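You operate a simulated robot arm through the tools that you are given. There is no shell and no other tool.

You run a simulated robot arm. Do the job below in one go: nothing can be reset, and whatever is moved stays where it is left.

JOB
Swap the cones on the cone winder and wind the new one to the teal ring from the blue ball.
Fine: the green rim cone goes on a free peg of the narrow board, the blue rim cone on the winder.

Only the result counts: the job must be done as asked and must still hold three seconds after the hand-in. Knocking over, shifting, dropping, spilling or breaking anything else fails it.

ROBOT AND FRAMES
A 6-joint arm with a two-finger parallel gripper, fixed in place. Base frame: the origin is at the foot of the arm, x ahead of it, y to its left, z up. Readings come in m, rad, newtons and seconds.
With the tool pointing down near the work surface it reaches from about 0.26 to 0.64 m from the base axis. Its first joint turns from -2.007 to 2.007 rad. Payload 3.43 kg.
The TCP is the grasp point between the finger pads, 0.034 m short of the fingertips. In the tool frame z runs along the fingers and y along their closing line. Largest opening 0.128 m; finger width 0.024, thickness 0.012; the body of the gripper, 0.048 by 0.13 m, starts 0.096 m behind the TCP.
Orientation is that of the tool frame in the base frame, as [roll, pitch, yaw] about the fixed x, y, z axes, in that order (R = Rz(yaw) Ry(pitch) Rx(roll)). With the fingers straight down and closing along the base's y, the tool's x points along the base's -x, its y along +y and its z along -z.

CONTROLS
- The arm moves only by the tool step_arm. Its argument "plan" is a list of rows, each an object of numbers (a shift or turn left out is 0, a gripper value left out holds the last): "dx", "dy", "dz": the shift along the tool's x, y, z in units of 50 mm (1.0 is 50 mm); "wx", "wy", "wz": the turn, a rotation vector about the tool's x, y, z in units of 5 degrees (1.0 is 5 degrees); "gripper": the finger opening in m, from 0 to 0.128. In form: [{"dx": .., "dy": .., "dz": .., "wx": .., "wy": .., "wz": .., "gripper": ..}, ...]. A call has 1 to 20 rows; each row shifts and turns the commanded pose from where the row before left it, along the tool's axes as they then stand. A call with a number of a shift or a turn outside -1 to 1 is refused whole. A row lasts 0.2 s, in which the tool goes at most 0.05 m and 0.15 rad; a call with a longer step from one row to the next is refused whole, and so is a gripper value outside its range. A pose out of reach is approached as far as the arm can. The call stops where the force on the tool passes 40 N (or 10 N more than at its start, if that is more) or the arm is blocked; 0.2 s more then pass. The fingers move at their own pace (about 0.153 m/s each) and stop on an object; they squeeze with about 27 N. The grip force told is the motor's: it shows also when the fingers shut on nothing. Time passes only in rows, and 0.2 s behind the last, so rows that do not move let the fingers close. The reply holds the time, the measured pose of the TCP, the force on the tool along the base axes, the opening and the grip force, in the units named above and with some noise, with the torque about the TCP (base axes, N m) and any sound that the robot's microphone picked up.
- Cameras (640 x 400 px; columns grow to the right, rows downward): "scene" is fixed at [0.0481, -0.6507, 1.3041]; the picture's right is [0.86, -0.51, 0.00], its down [-0.46, -0.78, -0.42] and it looks along [0.21, 0.36, -0.91] (base axes); focal length 228 px, centre (320, 200). "wrist" rides on the gripper at [0.076, -0.011, -0.16] in the tool frame; the picture's right is [0.15, 0.99, 0.00], its down [-0.88, 0.13, -0.46] and it looks along [-0.45, 0.07, 0.89] (tool axes); focal length 234 px, centre (320, 200). There is no depth. A picture from a camera that has moved, and an enlarged one, comes with that camera's place and axes in the base frame and with its lens.
- get_image(camera): a new picture of that camera. It takes no simulated time.
- slide_trunk(by): slides the trunk up (or, below 0, down) by that many m; the arm rides with it, the base frame stays. It gives what a move gives, with no picture.
- inspect(camera, box): a new picture of the part [left, top, right, bottom] of that camera's present view, enlarged. It takes no simulated time.
- job_done(): hands the job in; it is judged then, once.

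Places have to be worked out from the pictures, the camera data and where the tool is seen. Open the gripper and draw the arm clear of the work before you hand the job in, unless the task says otherwise.

The tools are called as a command line: name --argument value ..., lists and objects as JSON in quotes. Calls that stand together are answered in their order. step_arm: Moves the arm, as the interface text tells. Its arguments: {"type":"object","properties":{"plan":{"type":"array","items":{"type":"object","properties":{"dx":{"type":"number"},"dy":{"type":"number"},"dz":{"type":"number"},"wx":{"type":"number"},"wy":{"type":"number"},"wz":{"type":"number"},"gripper":{"type":"number"}}}}},"required":["plan"]} The other tools are called the same way: slide_trunk (by) slides the trunk up or down; get_image (camera) takes a picture; inspect (camera, box) takes an enlarged picture of a part of a camera's view; job_done () hands the job in.

At the start:

```text
time: 0.0
tool_pos: [0.1188, -0.345, 0.9842]
ee_rot: [3.141, -0.002, 3.139]
contact_force: [0.6, 0.3, -0.2]
moment: [0.02, 0.0, 0.03]
grip_width: 0.1278
finger_force: 0.0
trunk travel left (down, up): [-0.825, 0.165]
```

scene: 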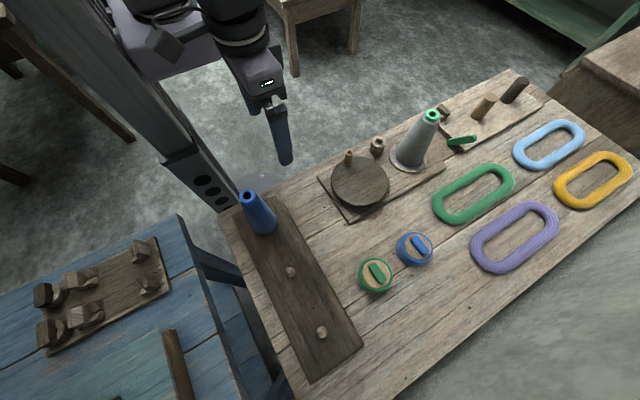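
wrist: 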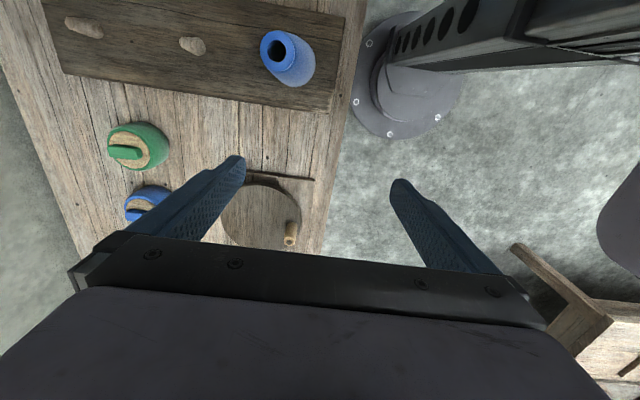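

I'll begin by looking closer at the scene to understand the winder, the boards, the cones, the balls and the rings.

inspect --camera "scene" --box '[310, 80, 550, 230]'

inspect --camera "scene" --box '[210, 170, 450, 320]'

inspect --camera "scene" --box '[220, 240, 460, 390]'

inspect --camera "scene" --box '[400, 60, 640, 210]'

inspect --camera "wrist" --box '[0, 0, 360, 225]'

```text
2.67 times, centred on (430, 155) of scene
camera zoom: at [0.0481, -0.6507, 1.3041], right [0.86, -0.51, 0.0], down [-0.46, -0.78, -0.42], along [0.21, 0.36, -0.91], focal length 608 px, centre (27, 320)
```

zoom: 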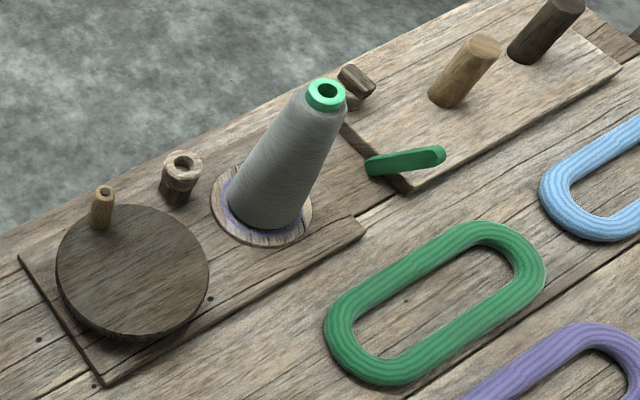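

```text
2.67 times, centred on (330, 245) of scene
camera zoom: at [0.0481, -0.6507, 1.3041], right [0.86, -0.51, 0.0], down [-0.46, -0.78, -0.42], along [0.21, 0.36, -0.91], focal length 608 px, centre (293, 80)
```

zoom: 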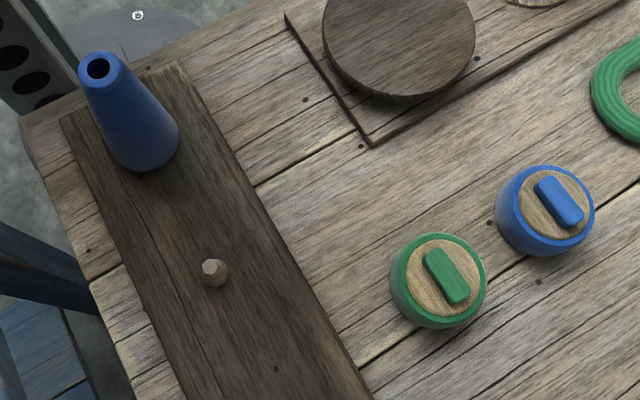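

```text
2.67 times, centred on (340, 315) of scene
camera zoom: at [0.0481, -0.6507, 1.3041], right [0.86, -0.51, 0.0], down [-0.46, -0.78, -0.42], along [0.21, 0.36, -0.91], focal length 608 px, centre (267, -107)
```

zoom: 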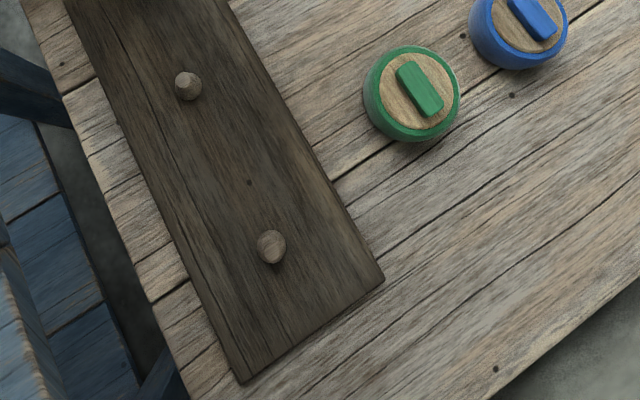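

```text
2.67 times, centred on (520, 135) of scene
camera zoom: at [0.0481, -0.6507, 1.3041], right [0.86, -0.51, 0.0], down [-0.46, -0.78, -0.42], along [0.21, 0.36, -0.91], focal length 608 px, centre (-213, 373)
```

zoom: 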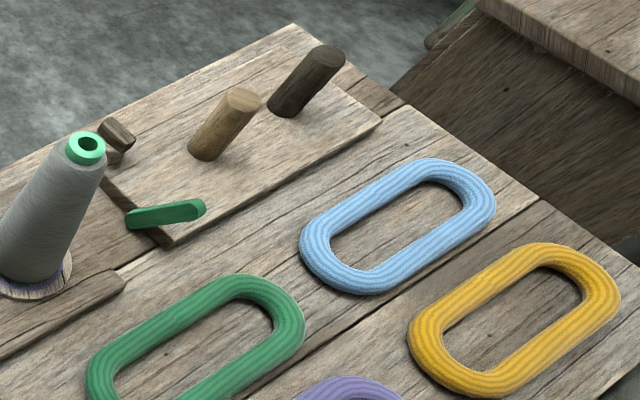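

```text
1.78 times, centred on (180, 112) of wrist
camera zoom: at [0.0422, -0.3569, 1.1443], right [-0.15, 0.99, 0.0], down [0.88, 0.13, 0.46], along [0.45, 0.07, -0.89], focal length 416 px, centre (569, 356)
```

zoom: 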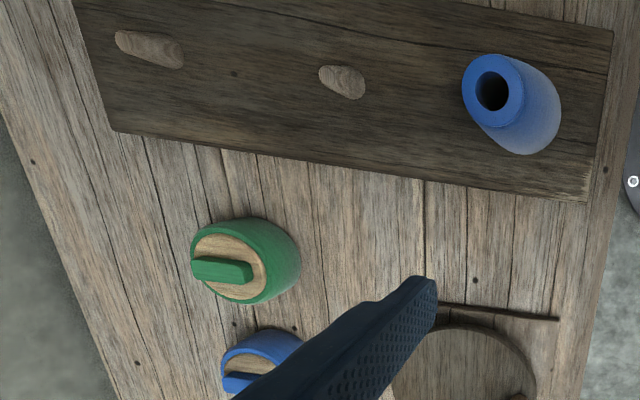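

The lid triangulates to about z≈0.74, so the tabletop is near z≈0.68. The winder runs along x at y≈-0.42, with the crank disc near (0.33,-0.42) and the green cone near (0.51,-0.43). I'll move the hand at height to get better wrist views before touching anything.

step_arm --plan '[{"dx": -1}, {"dx": -1}, {"dx": -1}, {}]'

get_image --camera "wrist"

```text
time: 1.0
tool_pos: [0.265, -0.345, 0.9836]
ee_rot: [3.141, 0.001, -3.14]
contact_force: [0.5, 0.6, 0.1]
moment: [0.01, -0.04, 0.01]
grip_width: 0.1279
finger_force: 0.1
trunk travel left (down, up): [-0.825, 0.165]
```

```text
taken
camera wrist: at [0.189, -0.3566, 1.1435], right [-0.15, 0.99, 0.0], down [0.88, 0.13, 0.46], along [0.45, 0.07, -0.89], focal length 234 px, centre (320, 200)
```

wrist: 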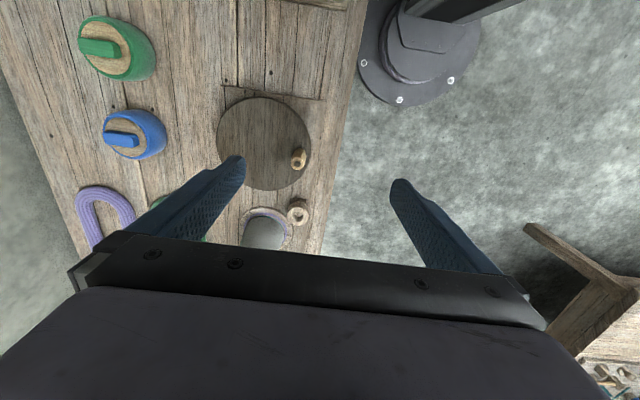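

The wrist view shows the crank disc with its handle, the small post and the cone base. I'll zoom in on those details, and on the hanks and pots in both cameras, to find the "balls" and "rings".

inspect --camera "wrist" --box '[180, 80, 340, 250]'

inspect --camera "scene" --box '[380, 100, 460, 180]'

inspect --camera "scene" --box '[430, 70, 550, 160]'

inspect --camera "scene" --box '[350, 220, 440, 300]'

inspect --camera "scene" --box '[220, 180, 300, 250]'

inspect --camera "wrist" --box '[60, 0, 200, 170]'

```text
2.35 times, centred on (260, 165) of wrist
camera zoom: at [0.189, -0.3566, 1.1435], right [-0.15, 0.99, 0.0], down [0.88, 0.13, 0.46], along [0.45, 0.07, -0.89], focal length 551 px, centre (461, 282)
```

zoom: 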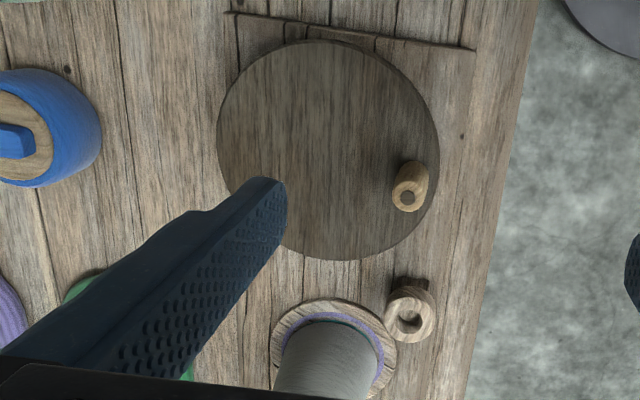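

```text
5.00 times, centred on (420, 140) of scene
camera zoom: at [0.0481, -0.6507, 1.3041], right [0.86, -0.51, 0.0], down [-0.46, -0.78, -0.42], along [0.21, 0.36, -0.91], focal length 1140 px, centre (-180, 500)
```

zoom: 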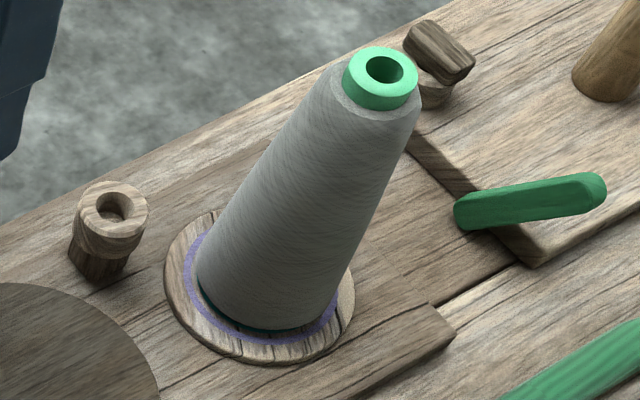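

```text
4.44 times, centred on (490, 115) of scene
camera zoom: at [0.0481, -0.6507, 1.3041], right [0.86, -0.51, 0.0], down [-0.46, -0.78, -0.42], along [0.21, 0.36, -0.91], focal length 1013 px, centre (-436, 578)
```

zoom: 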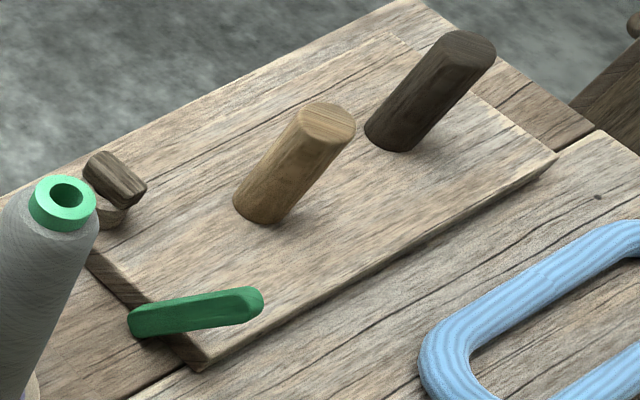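

```text
5.00 times, centred on (395, 260) of scene
camera zoom: at [0.0481, -0.6507, 1.3041], right [0.86, -0.51, 0.0], down [-0.46, -0.78, -0.42], along [0.21, 0.36, -0.91], focal length 1140 px, centre (-55, -100)
```

zoom: 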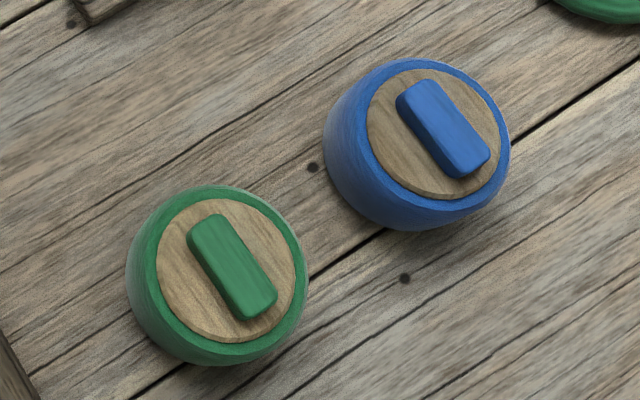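

```text
5.71 times, centred on (260, 215) of scene
camera zoom: at [0.0481, -0.6507, 1.3041], right [0.86, -0.51, 0.0], down [-0.46, -0.78, -0.42], along [0.21, 0.36, -0.91], focal length 1303 px, centre (663, 114)
```

zoom: 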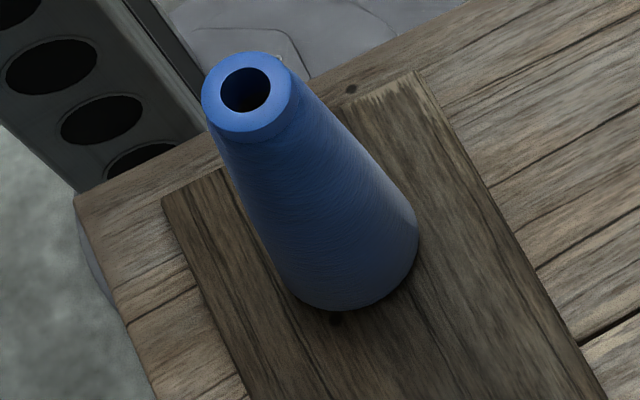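

```text
2.35 times, centred on (130, 85) of wrist
camera zoom: at [0.189, -0.3566, 1.1435], right [-0.15, 0.99, 0.0], down [0.88, 0.13, 0.46], along [0.45, 0.07, -0.89], focal length 551 px, centre (767, 471)
```

zoom: 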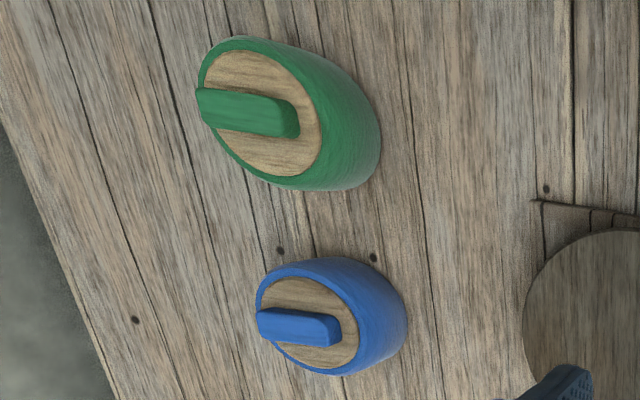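

The cone's base plate carries rings: a purple outer one and a dark teal one just at the yarn's edge. I still need to work out what feeds the winder, so I'll look at the right board, the post and the side table.

inspect --camera "scene" --box '[0, 210, 200, 390]'

inspect --camera "scene" --box '[425, 90, 495, 160]'

inspect --camera "scene" --box '[310, 130, 400, 220]'

inspect --camera "scene" --box '[420, 110, 640, 280]'

inspect --camera "scene" --box '[385, 140, 435, 180]'

```text
2.22 times, centred on (100, 300) of scene
camera zoom: at [0.0481, -0.6507, 1.3041], right [0.86, -0.51, 0.0], down [-0.46, -0.78, -0.42], along [0.21, 0.36, -0.91], focal length 507 px, centre (809, -22)
```

zoom: 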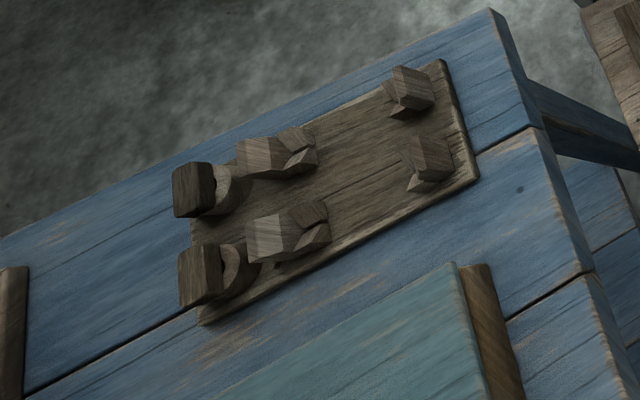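

```text
5.71 times, centred on (460, 125) of scene
camera zoom: at [0.0481, -0.6507, 1.3041], right [0.86, -0.51, 0.0], down [-0.46, -0.78, -0.42], along [0.21, 0.36, -0.91], focal length 1303 px, centre (-480, 629)
```

zoom: 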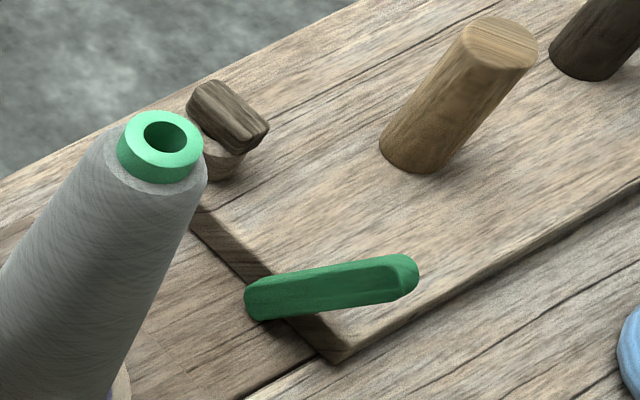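

```text
4.44 times, centred on (355, 175) of scene
camera zoom: at [0.0481, -0.6507, 1.3041], right [0.86, -0.51, 0.0], down [-0.46, -0.78, -0.42], along [0.21, 0.36, -0.91], focal length 1013 px, centre (164, 311)
```

zoom: 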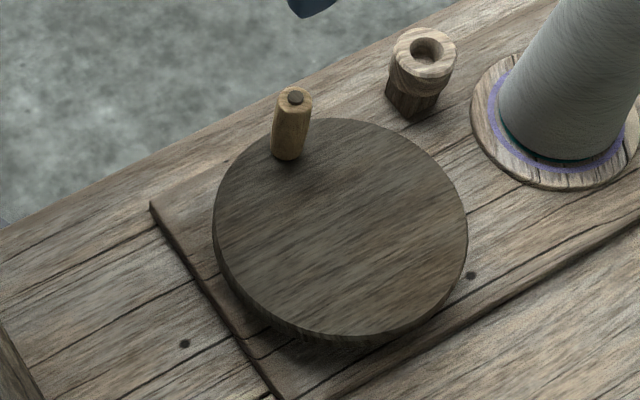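

```text
2.35 times, centred on (530, 195) of scene
camera zoom: at [0.0481, -0.6507, 1.3041], right [0.86, -0.51, 0.0], down [-0.46, -0.78, -0.42], along [0.21, 0.36, -0.91], focal length 536 px, centre (-174, 212)
```

zoom: 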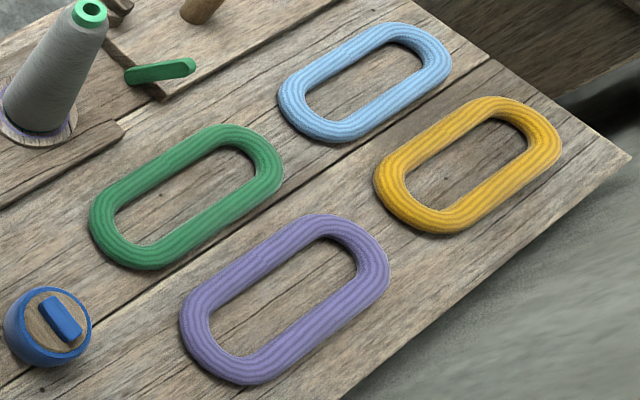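

```text
10.00 times, centred on (410, 160) of scene
camera zoom: at [0.0481, -0.6507, 1.3041], right [0.86, -0.51, 0.0], down [-0.46, -0.78, -0.42], along [0.21, 0.36, -0.91], focal length 2280 px, centre (-580, 600)
```

zoom: 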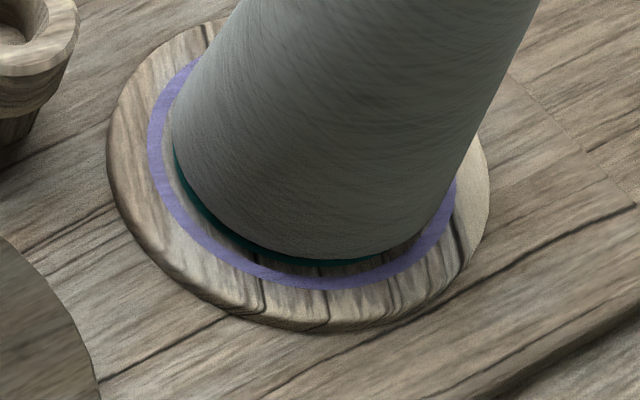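

The base plate has a teal inner ring and a purple outer ring. I'll tilt the hand 30° forward, staying high over the table, for an oblique look at the winder and the right-hand board.

step_arm --plan '[{"wy": -1}, {"wy": -1}, {"wy": -1}, {"wy": -1}, {"wy": -1}, {"wy": -1}, {}]'

get_image --camera "wrist"

get_image --camera "scene"

```text
time: 2.6
tool_pos: [0.2677, -0.344, 0.9841]
ee_rot: [-3.14, 0.525, 3.141]
contact_force: [-1.4, 0.2, -0.7]
moment: [0.01, -0.01, -0.01]
grip_width: 0.128
finger_force: 0.0
trunk travel left (down, up): [-0.825, 0.165]
```

```text
taken
camera wrist: at [0.1224, -0.3562, 1.0844], right [-0.13, 0.99, -0.07], down [0.53, 0.13, 0.84], along [0.84, 0.07, -0.54], focal length 234 px, centre (320, 200)
```

wrist: 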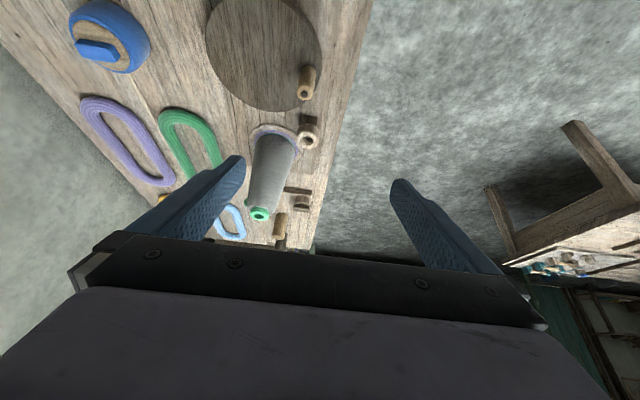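

```text
taken
```

scene: 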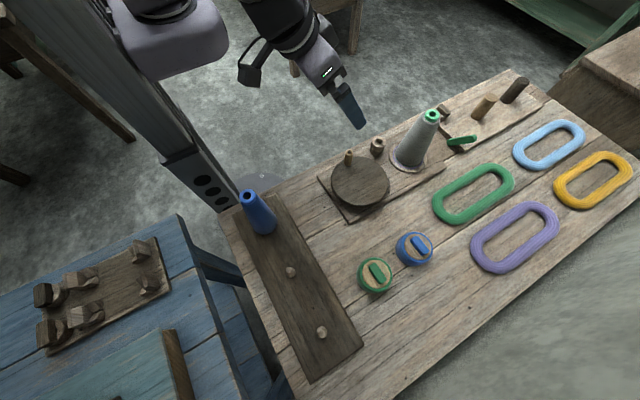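

inspect --camera "wrist" --box '[200, 80, 360, 250]'

inspect --camera "wrist" --box '[60, 0, 200, 90]'

inspect --camera "wrist" --box '[240, 110, 330, 190]'

```text
2.35 times, centred on (280, 165) of wrist
camera zoom: at [0.1224, -0.3562, 1.0844], right [-0.13, 0.99, -0.07], down [0.53, 0.13, 0.84], along [0.84, 0.07, -0.54], focal length 551 px, centre (414, 282)
```

zoom: 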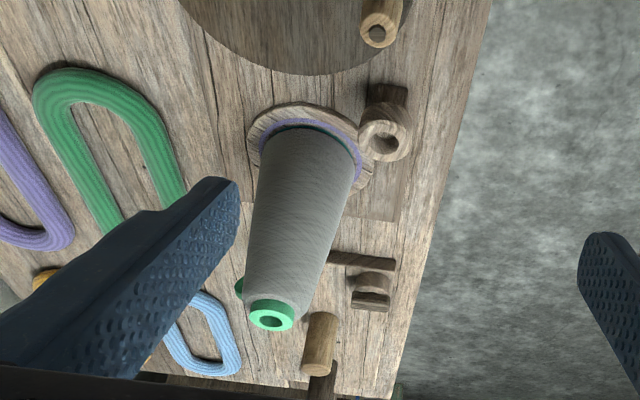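

```text
4.44 times, centred on (130, 45) of wrist
camera zoom: at [0.1224, -0.3562, 1.0844], right [-0.13, 0.99, -0.07], down [0.53, 0.13, 0.84], along [0.84, 0.07, -0.54], focal length 1041 px, centre (1164, 889)
```

zoom: 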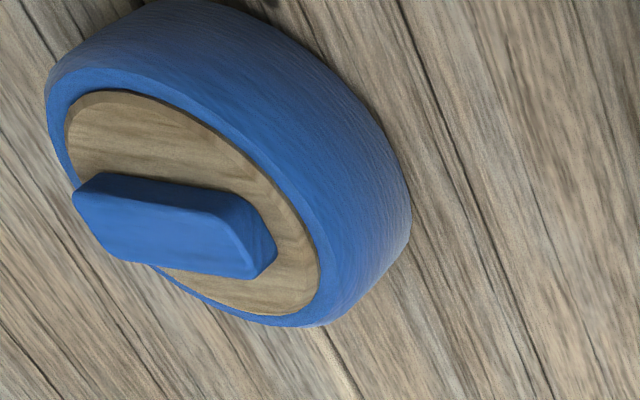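

```text
5.00 times, centred on (285, 150) of wrist
camera zoom: at [0.1224, -0.3562, 1.0844], right [-0.13, 0.99, -0.07], down [0.53, 0.13, 0.84], along [0.84, 0.07, -0.54], focal length 1171 px, centre (495, 450)
```

zoom: 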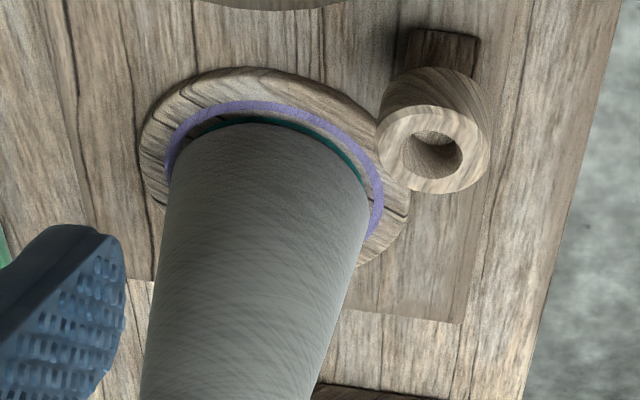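

The winder has a tube-like guide post next to the cone plate, and the balls are squat yarn balls with a grip bar on top. I'll shift the hand toward -y and +x, still well above everything, to see the lever and pegs on the right board between the fingers.

step_arm --plan '[{"dy": -1}, {"dy": -1}, {"dx": -0.866, "dz": 0.5}, {"dx": -0.866, "dz": 0.5}, {}]'

get_image --camera "wrist"

```text
time: 3.8
tool_pos: [0.3679, -0.4424, 0.984]
ee_rot: [-3.142, 0.523, -3.14]
contact_force: [-1.5, 0.7, 0.4]
moment: [-0.03, -0.02, 0.02]
grip_width: 0.128
finger_force: 0.1
trunk travel left (down, up): [-0.825, 0.165]
```

```text
taken
camera wrist: at [0.2222, -0.4556, 1.0844], right [-0.13, 0.99, -0.07], down [0.53, 0.13, 0.83], along [0.84, 0.07, -0.55], focal length 234 px, centre (320, 200)
```

wrist: 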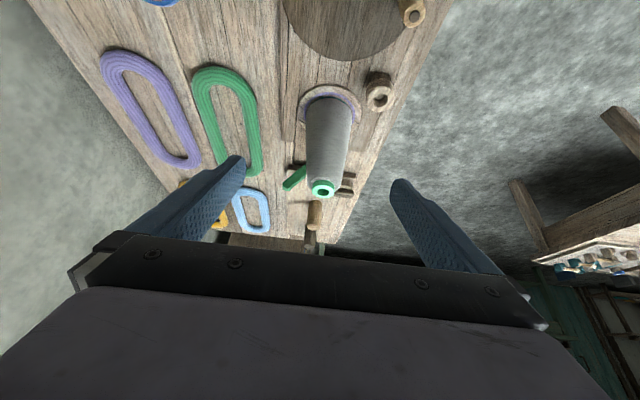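

inspect --camera "wrist" --box '[260, 140, 370, 250]'

inspect --camera "wrist" --box '[280, 60, 400, 150]'

inspect --camera "wrist" --box '[500, 90, 640, 330]'

```text
3.64 times, centred on (315, 195) of wrist
camera zoom: at [0.2222, -0.4556, 1.0844], right [-0.13, 0.99, -0.07], down [0.53, 0.13, 0.83], along [0.84, 0.07, -0.55], focal length 852 px, centre (338, 218)
```

zoom: 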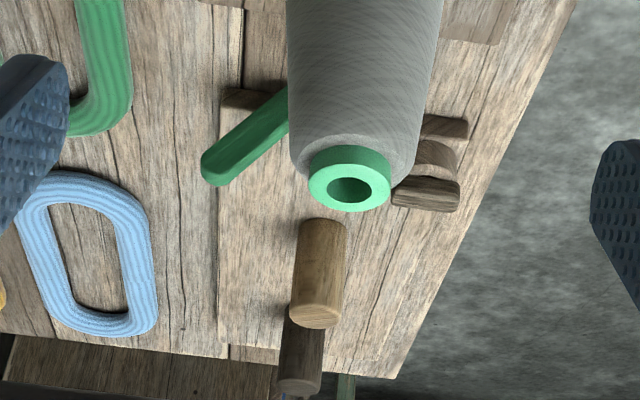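

```text
4.44 times, centred on (340, 105) of wrist
camera zoom: at [0.2222, -0.4556, 1.0844], right [-0.13, 0.99, -0.07], down [0.53, 0.13, 0.83], along [0.84, 0.07, -0.55], focal length 1041 px, centre (231, 622)
```

zoom: 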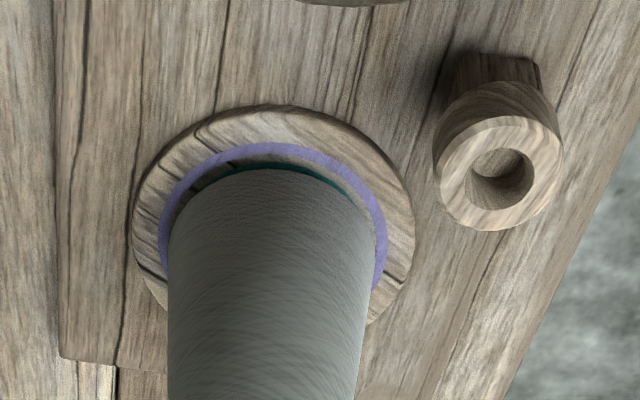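

```text
1.67 times, centred on (570, 210) of wrist
camera zoom: at [0.2222, -0.4556, 1.0844], right [-0.13, 0.99, -0.07], down [0.53, 0.13, 0.83], along [0.84, 0.07, -0.55], focal length 390 px, centre (-97, 183)
```

zoom: 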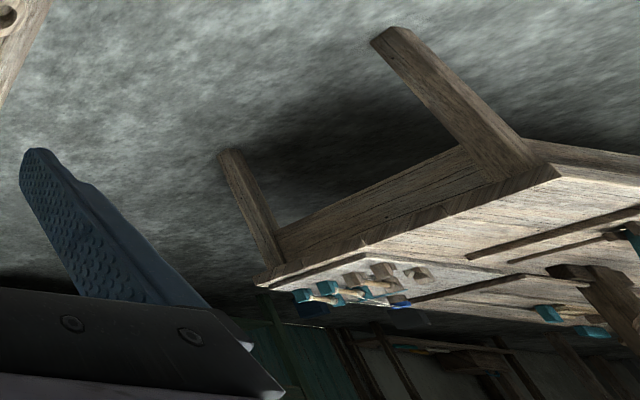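

The cone hides part of the lever and the brown handle. I'll move to the robot side of the table and yaw the camera toward the right-hand board for a clear look.

step_arm --plan '[{"dy": 1}, {"dy": 1}, {"dy": 1}, {"dy": 1}, {"dy": 0.4}, {"dx": -0.866, "dz": 0.5}, {"wx": 0.5, "wz": 0.866}, {"wx": 0.5, "wz": 0.866}, {"wx": 0.5, "wz": 0.866}, {"wx": 0.5, "wz": 0.866}, {"wx": 0.5, "wz": 0.866}, {"wx": 0.5, "wz": 0.866}, {"wx": 0.5, "wz": 0.866}, {"wx": 0.5, "wz": 0.866}, {}]'

get_image --camera "wrist"

```text
time: 7.0
tool_pos: [0.4187, -0.2244, 0.985]
ee_rot: [3.14, 0.523, 2.444]
contact_force: [-0.7, 1.2, 0.3]
moment: [-0.01, 0.03, 0.0]
grip_width: 0.1281
finger_force: 0.1
trunk travel left (down, up): [-0.825, 0.165]
```

```text
taken
camera wrist: at [0.2991, -0.1397, 1.0856], right [0.54, 0.84, -0.07], down [0.49, -0.24, 0.83], along [0.68, -0.49, -0.55], focal length 234 px, centre (320, 200)
```

wrist: 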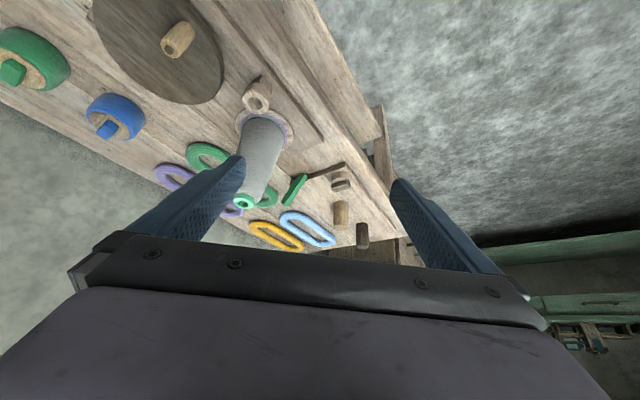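

inspect --camera "wrist" --box '[270, 140, 400, 250]'

inspect --camera "wrist" --box '[220, 60, 320, 150]'

inspect --camera "wrist" --box '[270, 160, 350, 220]'

```text
3.64 times, centred on (335, 195) of wrist
camera zoom: at [0.2991, -0.1397, 1.0856], right [0.54, 0.84, -0.07], down [0.49, -0.24, 0.83], along [0.68, -0.49, -0.55], focal length 852 px, centre (266, 218)
```

zoom: 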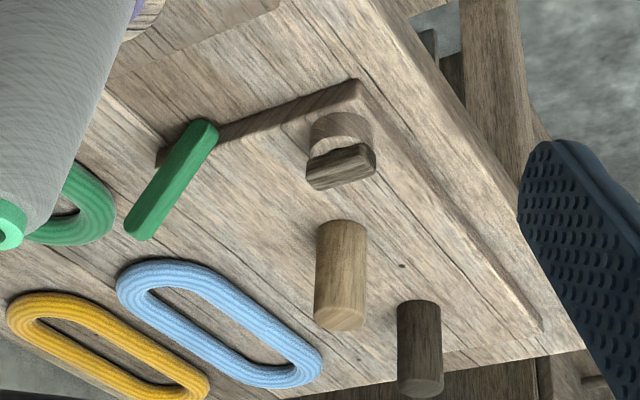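

```text
4.44 times, centred on (270, 105) of wrist
camera zoom: at [0.2991, -0.1397, 1.0856], right [0.54, 0.84, -0.07], down [0.49, -0.24, 0.83], along [0.68, -0.49, -0.55], focal length 1041 px, centre (542, 622)
```

zoom: 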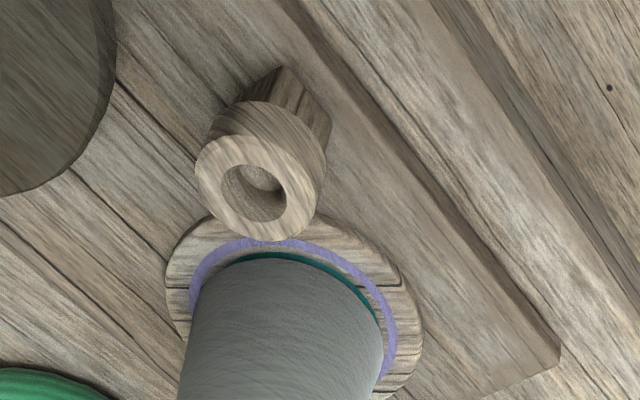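

```text
6.67 times, centred on (310, 190) of wrist
camera zoom: at [0.2991, -0.1397, 1.0856], right [0.54, 0.84, -0.07], down [0.49, -0.24, 0.83], along [0.68, -0.49, -0.55], focal length 1561 px, centre (387, 267)
```

zoom: 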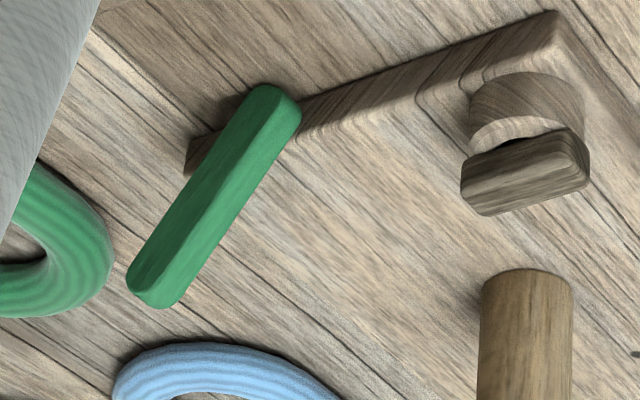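

Triangulation gives:

| Item | Position |
|---|---|
| Green cone | axis (0.493,-0.430), top z≈0.89 |
| Plate top | z≈0.716 |
| Crank disc | (0.31,-0.43) |
| Blue cone | (0.023,-0.40) |
| Next free peg | (0.025,-0.55) |
| Blue ball's bar | (0.322,-0.661,0.759) |

The right board is out of reach. I'll take a closer look at the blue ball.

step_arm --plan '[{"dx": 0.044, "dy": -0.816, "dz": 0.277}, {"dx": 0.044, "dy": -0.816, "dz": 0.277}, {"dx": 0.044, "dy": -0.816, "dz": 0.277}, {"dx": 0.044, "dy": -0.816, "dz": 0.277}, {"dx": 0.044, "dy": -0.816, "dz": 0.277}, {"dx": 0.044, "dy": -0.816, "dz": 0.277}, {"dx": 0.044, "dy": -0.816, "dz": 0.277}, {"dx": 0.044, "dy": -0.816, "dz": 0.277}, {"wx": 0.5, "wz": 0.866}, {"wx": 0.5, "wz": 0.866}, {"wx": 0.5, "wz": 0.866}, {"wx": 0.5, "wz": 0.866}, {"wx": 0.5, "wz": 0.866}, {}]'

get_image --camera "wrist"

```text
time: 10.0
tool_pos: [0.2486, -0.492, 0.8837]
ee_rot: [-3.14, 0.525, 2.005]
contact_force: [0.6, -0.6, 0.1]
moment: [0.0, -0.02, 0.03]
grip_width: 0.1281
finger_force: 0.0
out of reach, approached as far as the arm can: row 2
trunk travel left (down, up): [-0.825, 0.165]
```

```text
taken
camera wrist: at [0.1767, -0.3654, 0.9854], right [0.84, 0.53, -0.07], down [0.34, -0.43, 0.83], along [0.41, -0.73, -0.55], focal length 234 px, centre (320, 200)
```

wrist: 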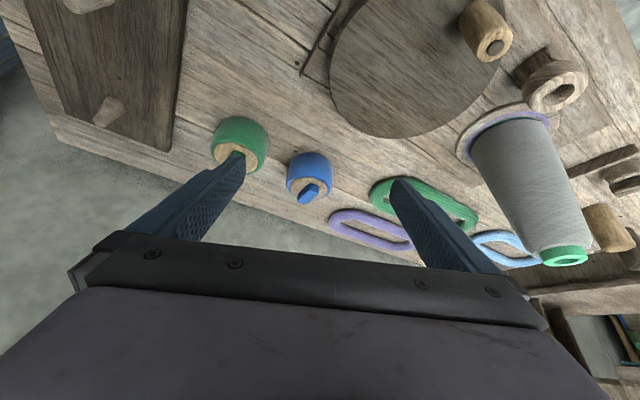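

inspect --camera "wrist" --box '[260, 130, 360, 220]'

inspect --camera "wrist" --box '[430, 0, 640, 140]'

inspect --camera "wrist" --box '[40, 0, 200, 150]'

```text
4.44 times, centred on (310, 175) of wrist
camera zoom: at [0.1767, -0.3654, 0.9854], right [0.84, 0.53, -0.07], down [0.34, -0.43, 0.83], along [0.41, -0.73, -0.55], focal length 1041 px, centre (364, 311)
```

zoom: 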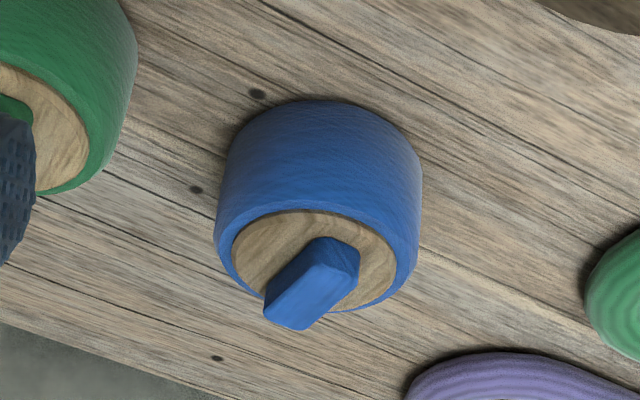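

```text
2.86 times, centred on (535, 70) of wrist
camera zoom: at [0.1767, -0.3654, 0.9854], right [0.84, 0.53, -0.07], down [0.34, -0.43, 0.83], along [0.41, -0.73, -0.55], focal length 669 px, centre (-294, 571)
```

zoom: 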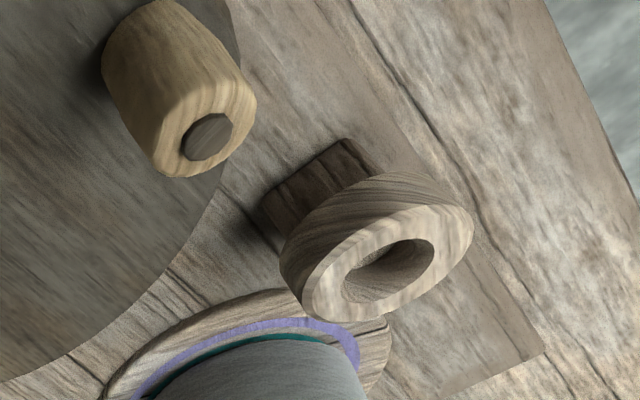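

```text
2.67 times, centred on (120, 75) of wrist
camera zoom: at [0.1767, -0.3654, 0.9854], right [0.84, 0.53, -0.07], down [0.34, -0.43, 0.83], along [0.41, -0.73, -0.55], focal length 624 px, centre (853, 533)
```

zoom: 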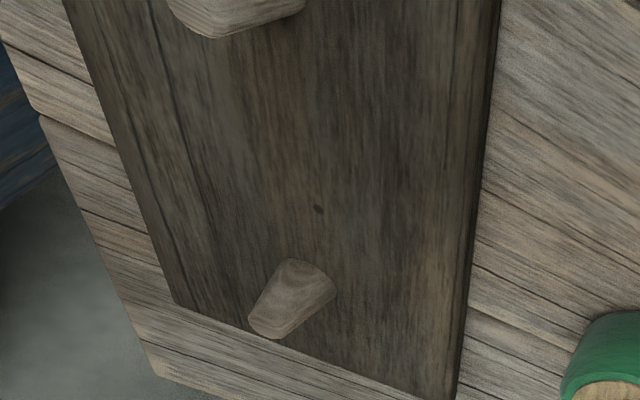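

The blue ball's bar is confirmed at about (0.32,-0.661,0.76), r≈0.73, with a grippable bar on a wooden cap. That's past the vertical-tool reach, so I'll test how far the tilted tool can get, well above the ball.

step_arm --plan '[{"dx": -0.78, "dz": 0.45}, {"dx": -0.78, "dz": 0.45}, {"dx": -0.78, "dz": 0.45}, {"dx": -0.78, "dz": 0.45}, {}]'

get_image --camera "wrist"

get_image --camera "scene"

```text
time: 11.2
tool_pos: [0.2853, -0.6256, 0.8742]
ee_rot: [3.109, 0.542, 2.006]
contact_force: [-0.9, -0.6, 0.2]
moment: [0.03, 0.0, 0.01]
grip_width: 0.128
finger_force: 0.0
out of reach, approached as far as the arm can: row 1, 2, 3, 4
trunk travel left (down, up): [-0.825, 0.165]
```

```text
taken
camera wrist: at [0.2068, -0.4994, 0.9725], right [0.84, 0.55, -0.05], down [0.32, -0.42, 0.85], along [0.44, -0.72, -0.53], focal length 234 px, centre (320, 200)
```

wrist: 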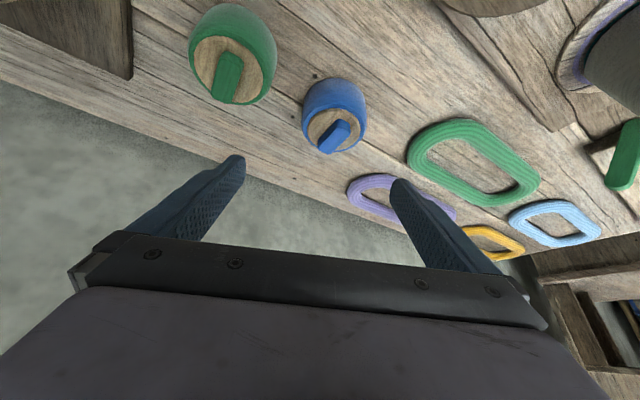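

```text
taken
```

scene: 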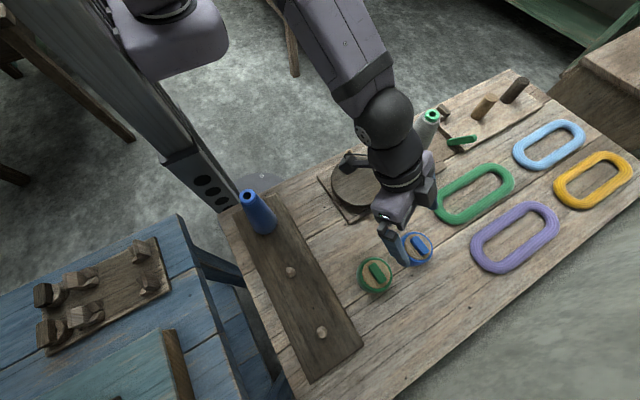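

At the present trunk height the 30° tilted tool stops at r≈0.69. I'll deal with the ball later and do the cones first. I'm retracting, rising, returning the tool to vertical and turning toward the winder's cone.

step_arm --plan '[{"dx": 0.78, "dz": -0.45}, {"dx": 0.78, "dz": -0.45}, {"dx": 0.78, "dz": -0.45}, {"dx": 0.78, "dz": -0.45}, {"dx": -0.5, "dz": -0.866}, {"dx": -0.5, "dz": -0.866}, {"wy": 1}, {"wy": 1}, {"wy": 1}, {"wy": 1}, {"wy": 1}, {"wy": 1}, {"wz": -1}, {"wz": -1}, {"wz": -1}, {"wz": -1}, {"wz": -1}, {}]'

```text
time: 15.0
tool_pos: [0.16, -0.4312, 0.9162]
ee_rot: [-3.109, 0.227, 2.462]
contact_force: [-0.4, -0.6, -0.2]
moment: [0.03, -0.01, -0.01]
grip_width: 0.1281
finger_force: 0.1
out of reach, approached as far as the arm can: row 8, 9, 10, 11, 12, 13, 14, 15, 16
trunk travel left (down, up): [-0.825, 0.165]
```

The reading shows some tilt left over, so I'll let it settle and check the pose.

step_arm --plan '[{}, {}]'

```text
time: 15.6
tool_pos: [0.1594, -0.4313, 0.9169]
ee_rot: [-3.108, 0.228, 2.461]
contact_force: [0.5, 0.5, 0.5]
moment: [-0.01, 0.03, 0.0]
grip_width: 0.1282
finger_force: 0.0
trunk travel left (down, up): [-0.825, 0.165]
```

The tool is still tilted by about 13°. I'll finish leveling it here with smaller turns.

step_arm --plan '[{"wy": 1}, {"wy": 1}, {"wy": 0.6}, {}]'

```text
time: 16.6
tool_pos: [0.1594, -0.432, 0.9168]
ee_rot: [-3.109, 0.227, 2.46]
contact_force: [0.1, -0.1, 0.7]
moment: [0.01, 0.0, 0.02]
grip_width: 0.1282
finger_force: 0.2
out of reach, approached as far as the arm can: row 1, 2, 3
trunk travel left (down, up): [-0.825, 0.165]
```

The arm seems to be at a joint limit here, so I'll look at its posture.

get_image --camera "scene"

get_image --camera "wrist"

```text
taken
```

scene: 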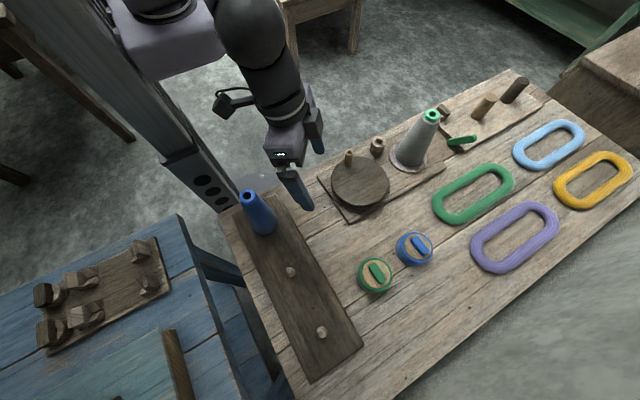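

```text
taken
camera wrist: at [0.0701, -0.3677, 1.0563], right [0.52, 0.85, -0.06], down [0.68, -0.36, 0.64], along [0.52, -0.37, -0.77], focal length 234 px, centre (320, 200)
```

wrist: 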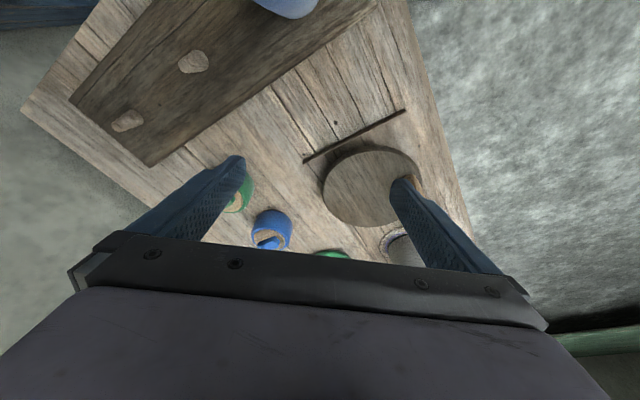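

I'll rise a little and move inward toward a pose that worked before, then try to level again.

step_arm --plan '[{"wy": -1}, {"wy": -1}, {"dz": -0.7}, {"dz": -0.7}, {}]'

```text
time: 17.8
tool_pos: [0.1413, -0.4127, 0.9827]
ee_rot: [-3.108, 0.403, 2.466]
contact_force: [-0.4, -0.1, 0.2]
moment: [0.01, -0.01, -0.01]
grip_width: 0.1279
finger_force: 0.0
trunk travel left (down, up): [-0.825, 0.165]
```

step_arm --plan '[{"wy": 1}, {"wy": 1}, {"wy": 1}, {"wy": 1}, {"wy": 0.62}, {}]'

```text
time: 19.2
tool_pos: [0.1378, -0.4096, 0.9776]
ee_rot: [-3.119, 0.245, 2.462]
contact_force: [0.1, 0.5, 0.6]
moment: [-0.01, 0.02, 0.01]
grip_width: 0.1283
finger_force: 0.0
out of reach, approached as far as the arm can: row 2, 3, 4, 5
trunk travel left (down, up): [-0.825, 0.165]
```

I'll yaw the tool back toward the starting heading, where leveling worked, and try again.

step_arm --plan '[{"wx": -0.24, "wz": -0.97}, {"wx": -0.24, "wz": -0.97}, {"wx": -0.24, "wz": -0.97}, {"wx": -0.24, "wz": -0.97}, {"wx": -0.24, "wz": -0.97}, {"wx": -0.24, "wz": -0.97}, {"wx": -0.24, "wz": -0.97}, {"wx": -0.24, "wz": -0.97}, {}]'

```text
time: 21.2
tool_pos: [0.1365, -0.4101, 0.9769]
ee_rot: [-3.123, 0.228, -3.125]
contact_force: [0.1, -0.4, -0.8]
moment: [0.03, 0.0, -0.01]
grip_width: 0.1278
finger_force: 0.1
trunk travel left (down, up): [-0.825, 0.165]
```

step_arm --plan '[{"wy": 1}, {"wy": 1}, {"wy": 0.6}, {}]'

```text
time: 22.2
tool_pos: [0.1378, -0.4082, 0.973]
ee_rot: [-3.119, 0.203, -3.126]
contact_force: [0.2, 0.5, 0.6]
moment: [0.01, -0.03, 0.02]
grip_width: 0.1281
finger_force: 0.0
out of reach, approached as far as the arm can: row 1, 2, 3
trunk travel left (down, up): [-0.825, 0.165]
```

It's still blocked at about 12° of tilt. I'll move back toward the exact starting position and try leveling there.

step_arm --plan '[{"dy": 0.6}, {"dy": 0.6}, {"dz": -0.2, "dx": 0.3}, {}, {"wy": 1}, {"wy": 1}, {"wy": 0.4}, {}]'

get_image --camera "scene"

```text
time: 24.0
tool_pos: [0.1191, -0.3451, 0.971]
ee_rot: [-3.111, 0.181, -3.125]
contact_force: [-0.2, -0.1, 0.4]
moment: [0.0, 0.0, 0.0]
grip_width: 0.128
finger_force: 0.0
out of reach, approached as far as the arm can: row 5, 6
trunk travel left (down, up): [-0.825, 0.165]
```

```text
taken
```

scene: 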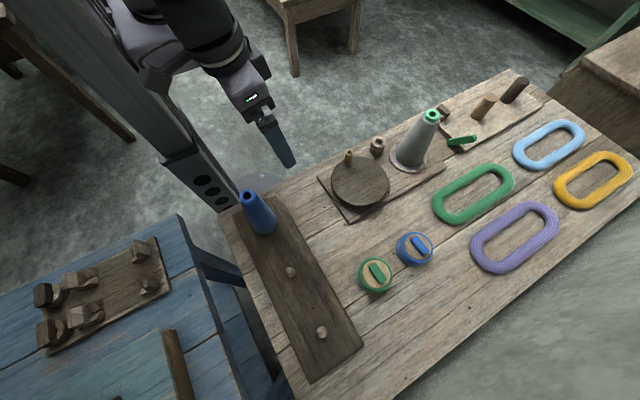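

The wrist has changed branch compared with the start. I'll return to where I first tilted, (0.268,-0.344,0.984) at 30°, and reverse that same tilt.

step_arm --plan '[{"wy": -1}, {"wy": -1}, {"wy": -1}, {"wy": -0.92}, {"dx": -0.68, "dz": 0.32}, {"dx": -0.68, "dz": 0.32}, {"dx": -0.68, "dz": 0.32}, {"dx": -0.68, "dz": 0.32}, {}]'

get_image --camera "scene"

```text
time: 26.0
tool_pos: [0.2711, -0.3424, 0.9763]
ee_rot: [-3.11, 0.488, -3.116]
contact_force: [0.2, -0.5, 0.4]
moment: [0.01, -0.04, 0.01]
grip_width: 0.1282
finger_force: 0.1
trunk travel left (down, up): [-0.825, 0.165]
```

```text
taken
```

scene: 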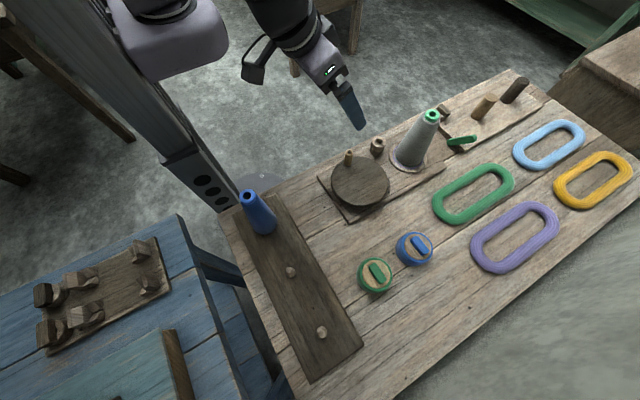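

The posture now matches the one right after my first tilt. I'll level by reversing it.

step_arm --plan '[{"wy": 1}, {"wy": 1}, {"wy": 1}, {"wy": 1}, {"wy": 1}, {"wy": 0.6}, {}]'

```text
time: 27.6
tool_pos: [0.2677, -0.3408, 0.9726]
ee_rot: [-3.114, 0.204, -3.126]
contact_force: [0.3, 0.0, -0.4]
moment: [-0.02, -0.01, -0.01]
grip_width: 0.1282
finger_force: 0.0
out of reach, approached as far as the arm can: row 4, 5, 6
trunk travel left (down, up): [-0.825, 0.165]
```

It still sticks at about 12°, like a wrist singularity. I'll go around it by tilting sideways about the tool x first, then leveling.

step_arm --plan '[{"wx": 1}, {"wx": 1}, {"wx": 1}, {"wx": 1}, {"wy": 1}, {"wy": 1}, {"wy": 0.4}, {}]'

```text
time: 29.4
tool_pos: [0.2592, -0.3723, 0.9662]
ee_rot: [-2.644, 0.238, -3.107]
contact_force: [-0.4, -0.1, 0.4]
moment: [-0.03, -0.02, -0.01]
grip_width: 0.1281
finger_force: 0.1
out of reach, approached as far as the arm can: row 2, 3, 4, 5, 6
trunk travel left (down, up): [-0.825, 0.165]
```

That direction is blocked as well. I'll undo it and try the opposite sideways tilt.

step_arm --plan '[{"wx": -1}, {"wx": -1}, {"wx": -1}, {"wx": -1}, {"wx": -1}, {"wx": -1}, {"wx": -1}, {"wx": -1}, {}]'

```text
time: 31.4
tool_pos: [0.2284, -0.3865, 0.9652]
ee_rot: [3.099, 0.118, 3.107]
contact_force: [-0.3, 0.4, 0.2]
moment: [-0.02, -0.03, -0.01]
grip_width: 0.1279
finger_force: 0.0
out of reach, approached as far as the arm can: row 1, 2, 3
trunk travel left (down, up): [-0.825, 0.165]
```

The tilt is down to about 7°. I'll continue leveling from here.

step_arm --plan '[{"wy": 0.7}, {"wy": 0.65}, {}]'

```text
time: 32.2
tool_pos: [0.2299, -0.3856, 0.9654]
ee_rot: [3.1, 0.0, 3.112]
contact_force: [0.2, -0.1, -0.5]
moment: [0.02, 0.01, 0.0]
grip_width: 0.1281
finger_force: 0.0
trunk travel left (down, up): [-0.825, 0.165]
```

The tool is vertical again. I'll trim the small roll and yaw error, then check the scene posture before going to the green cone.

step_arm --plan '[{"wx": 0.48, "wz": -0.33}, {"dz": -0.4}, {}]'

get_image --camera "scene"

```text
time: 33.0
tool_pos: [0.2292, -0.3865, 0.985]
ee_rot: [-3.14, -0.002, 3.14]
contact_force: [0.5, 0.1, 0.0]
moment: [0.0, -0.01, 0.03]
grip_width: 0.1277
finger_force: 0.1
trunk travel left (down, up): [-0.825, 0.165]
```

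```text
taken
```

scene: 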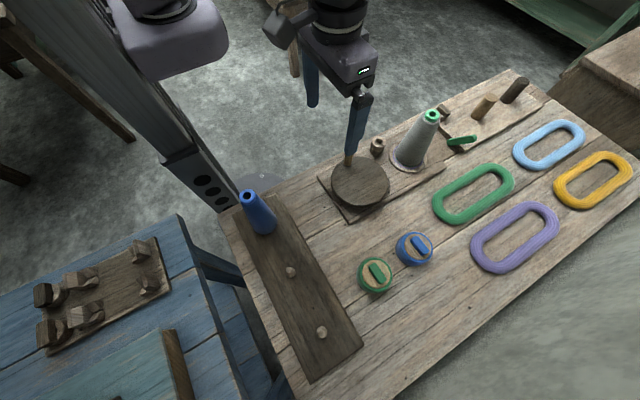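

Back to a clean vertical posture. I'm moving over the green cone at z≈0.985, fingertips about 60 mm above its rim, to check reach.

step_arm --plan '[{"dx": -0.88, "dy": -0.145}, {"dx": -0.88, "dy": -0.145}, {"dx": -0.88, "dy": -0.145}, {"dx": -0.88, "dy": -0.145}, {"dx": -0.88, "dy": -0.145}, {"dx": -0.88, "dy": -0.145}, {}]'

get_image --camera "wrist"

get_image --camera "scene"

```text
time: 34.6
tool_pos: [0.4833, -0.4196, 0.9892]
ee_rot: [-3.14, -0.002, 3.139]
contact_force: [1.0, 0.1, 0.2]
moment: [-0.03, 0.03, -0.02]
grip_width: 0.128
finger_force: 0.1
out of reach, approached as far as the arm can: row 6
trunk travel left (down, up): [-0.825, 0.165]
```

```text
taken
camera wrist: at [0.4069, -0.4314, 1.1495], right [-0.14, 0.99, 0.0], down [0.88, 0.13, 0.45], along [0.45, 0.07, -0.89], focal length 234 px, centre (320, 200)
```

wrist: 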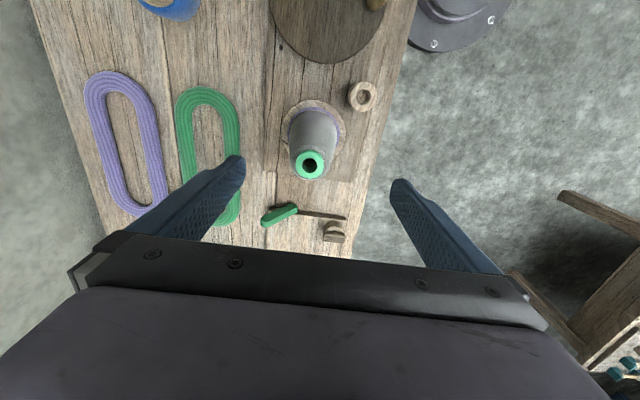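

```text
taken
```

scene: 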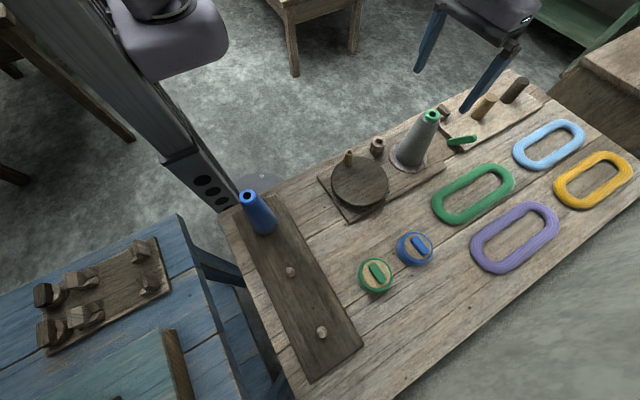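

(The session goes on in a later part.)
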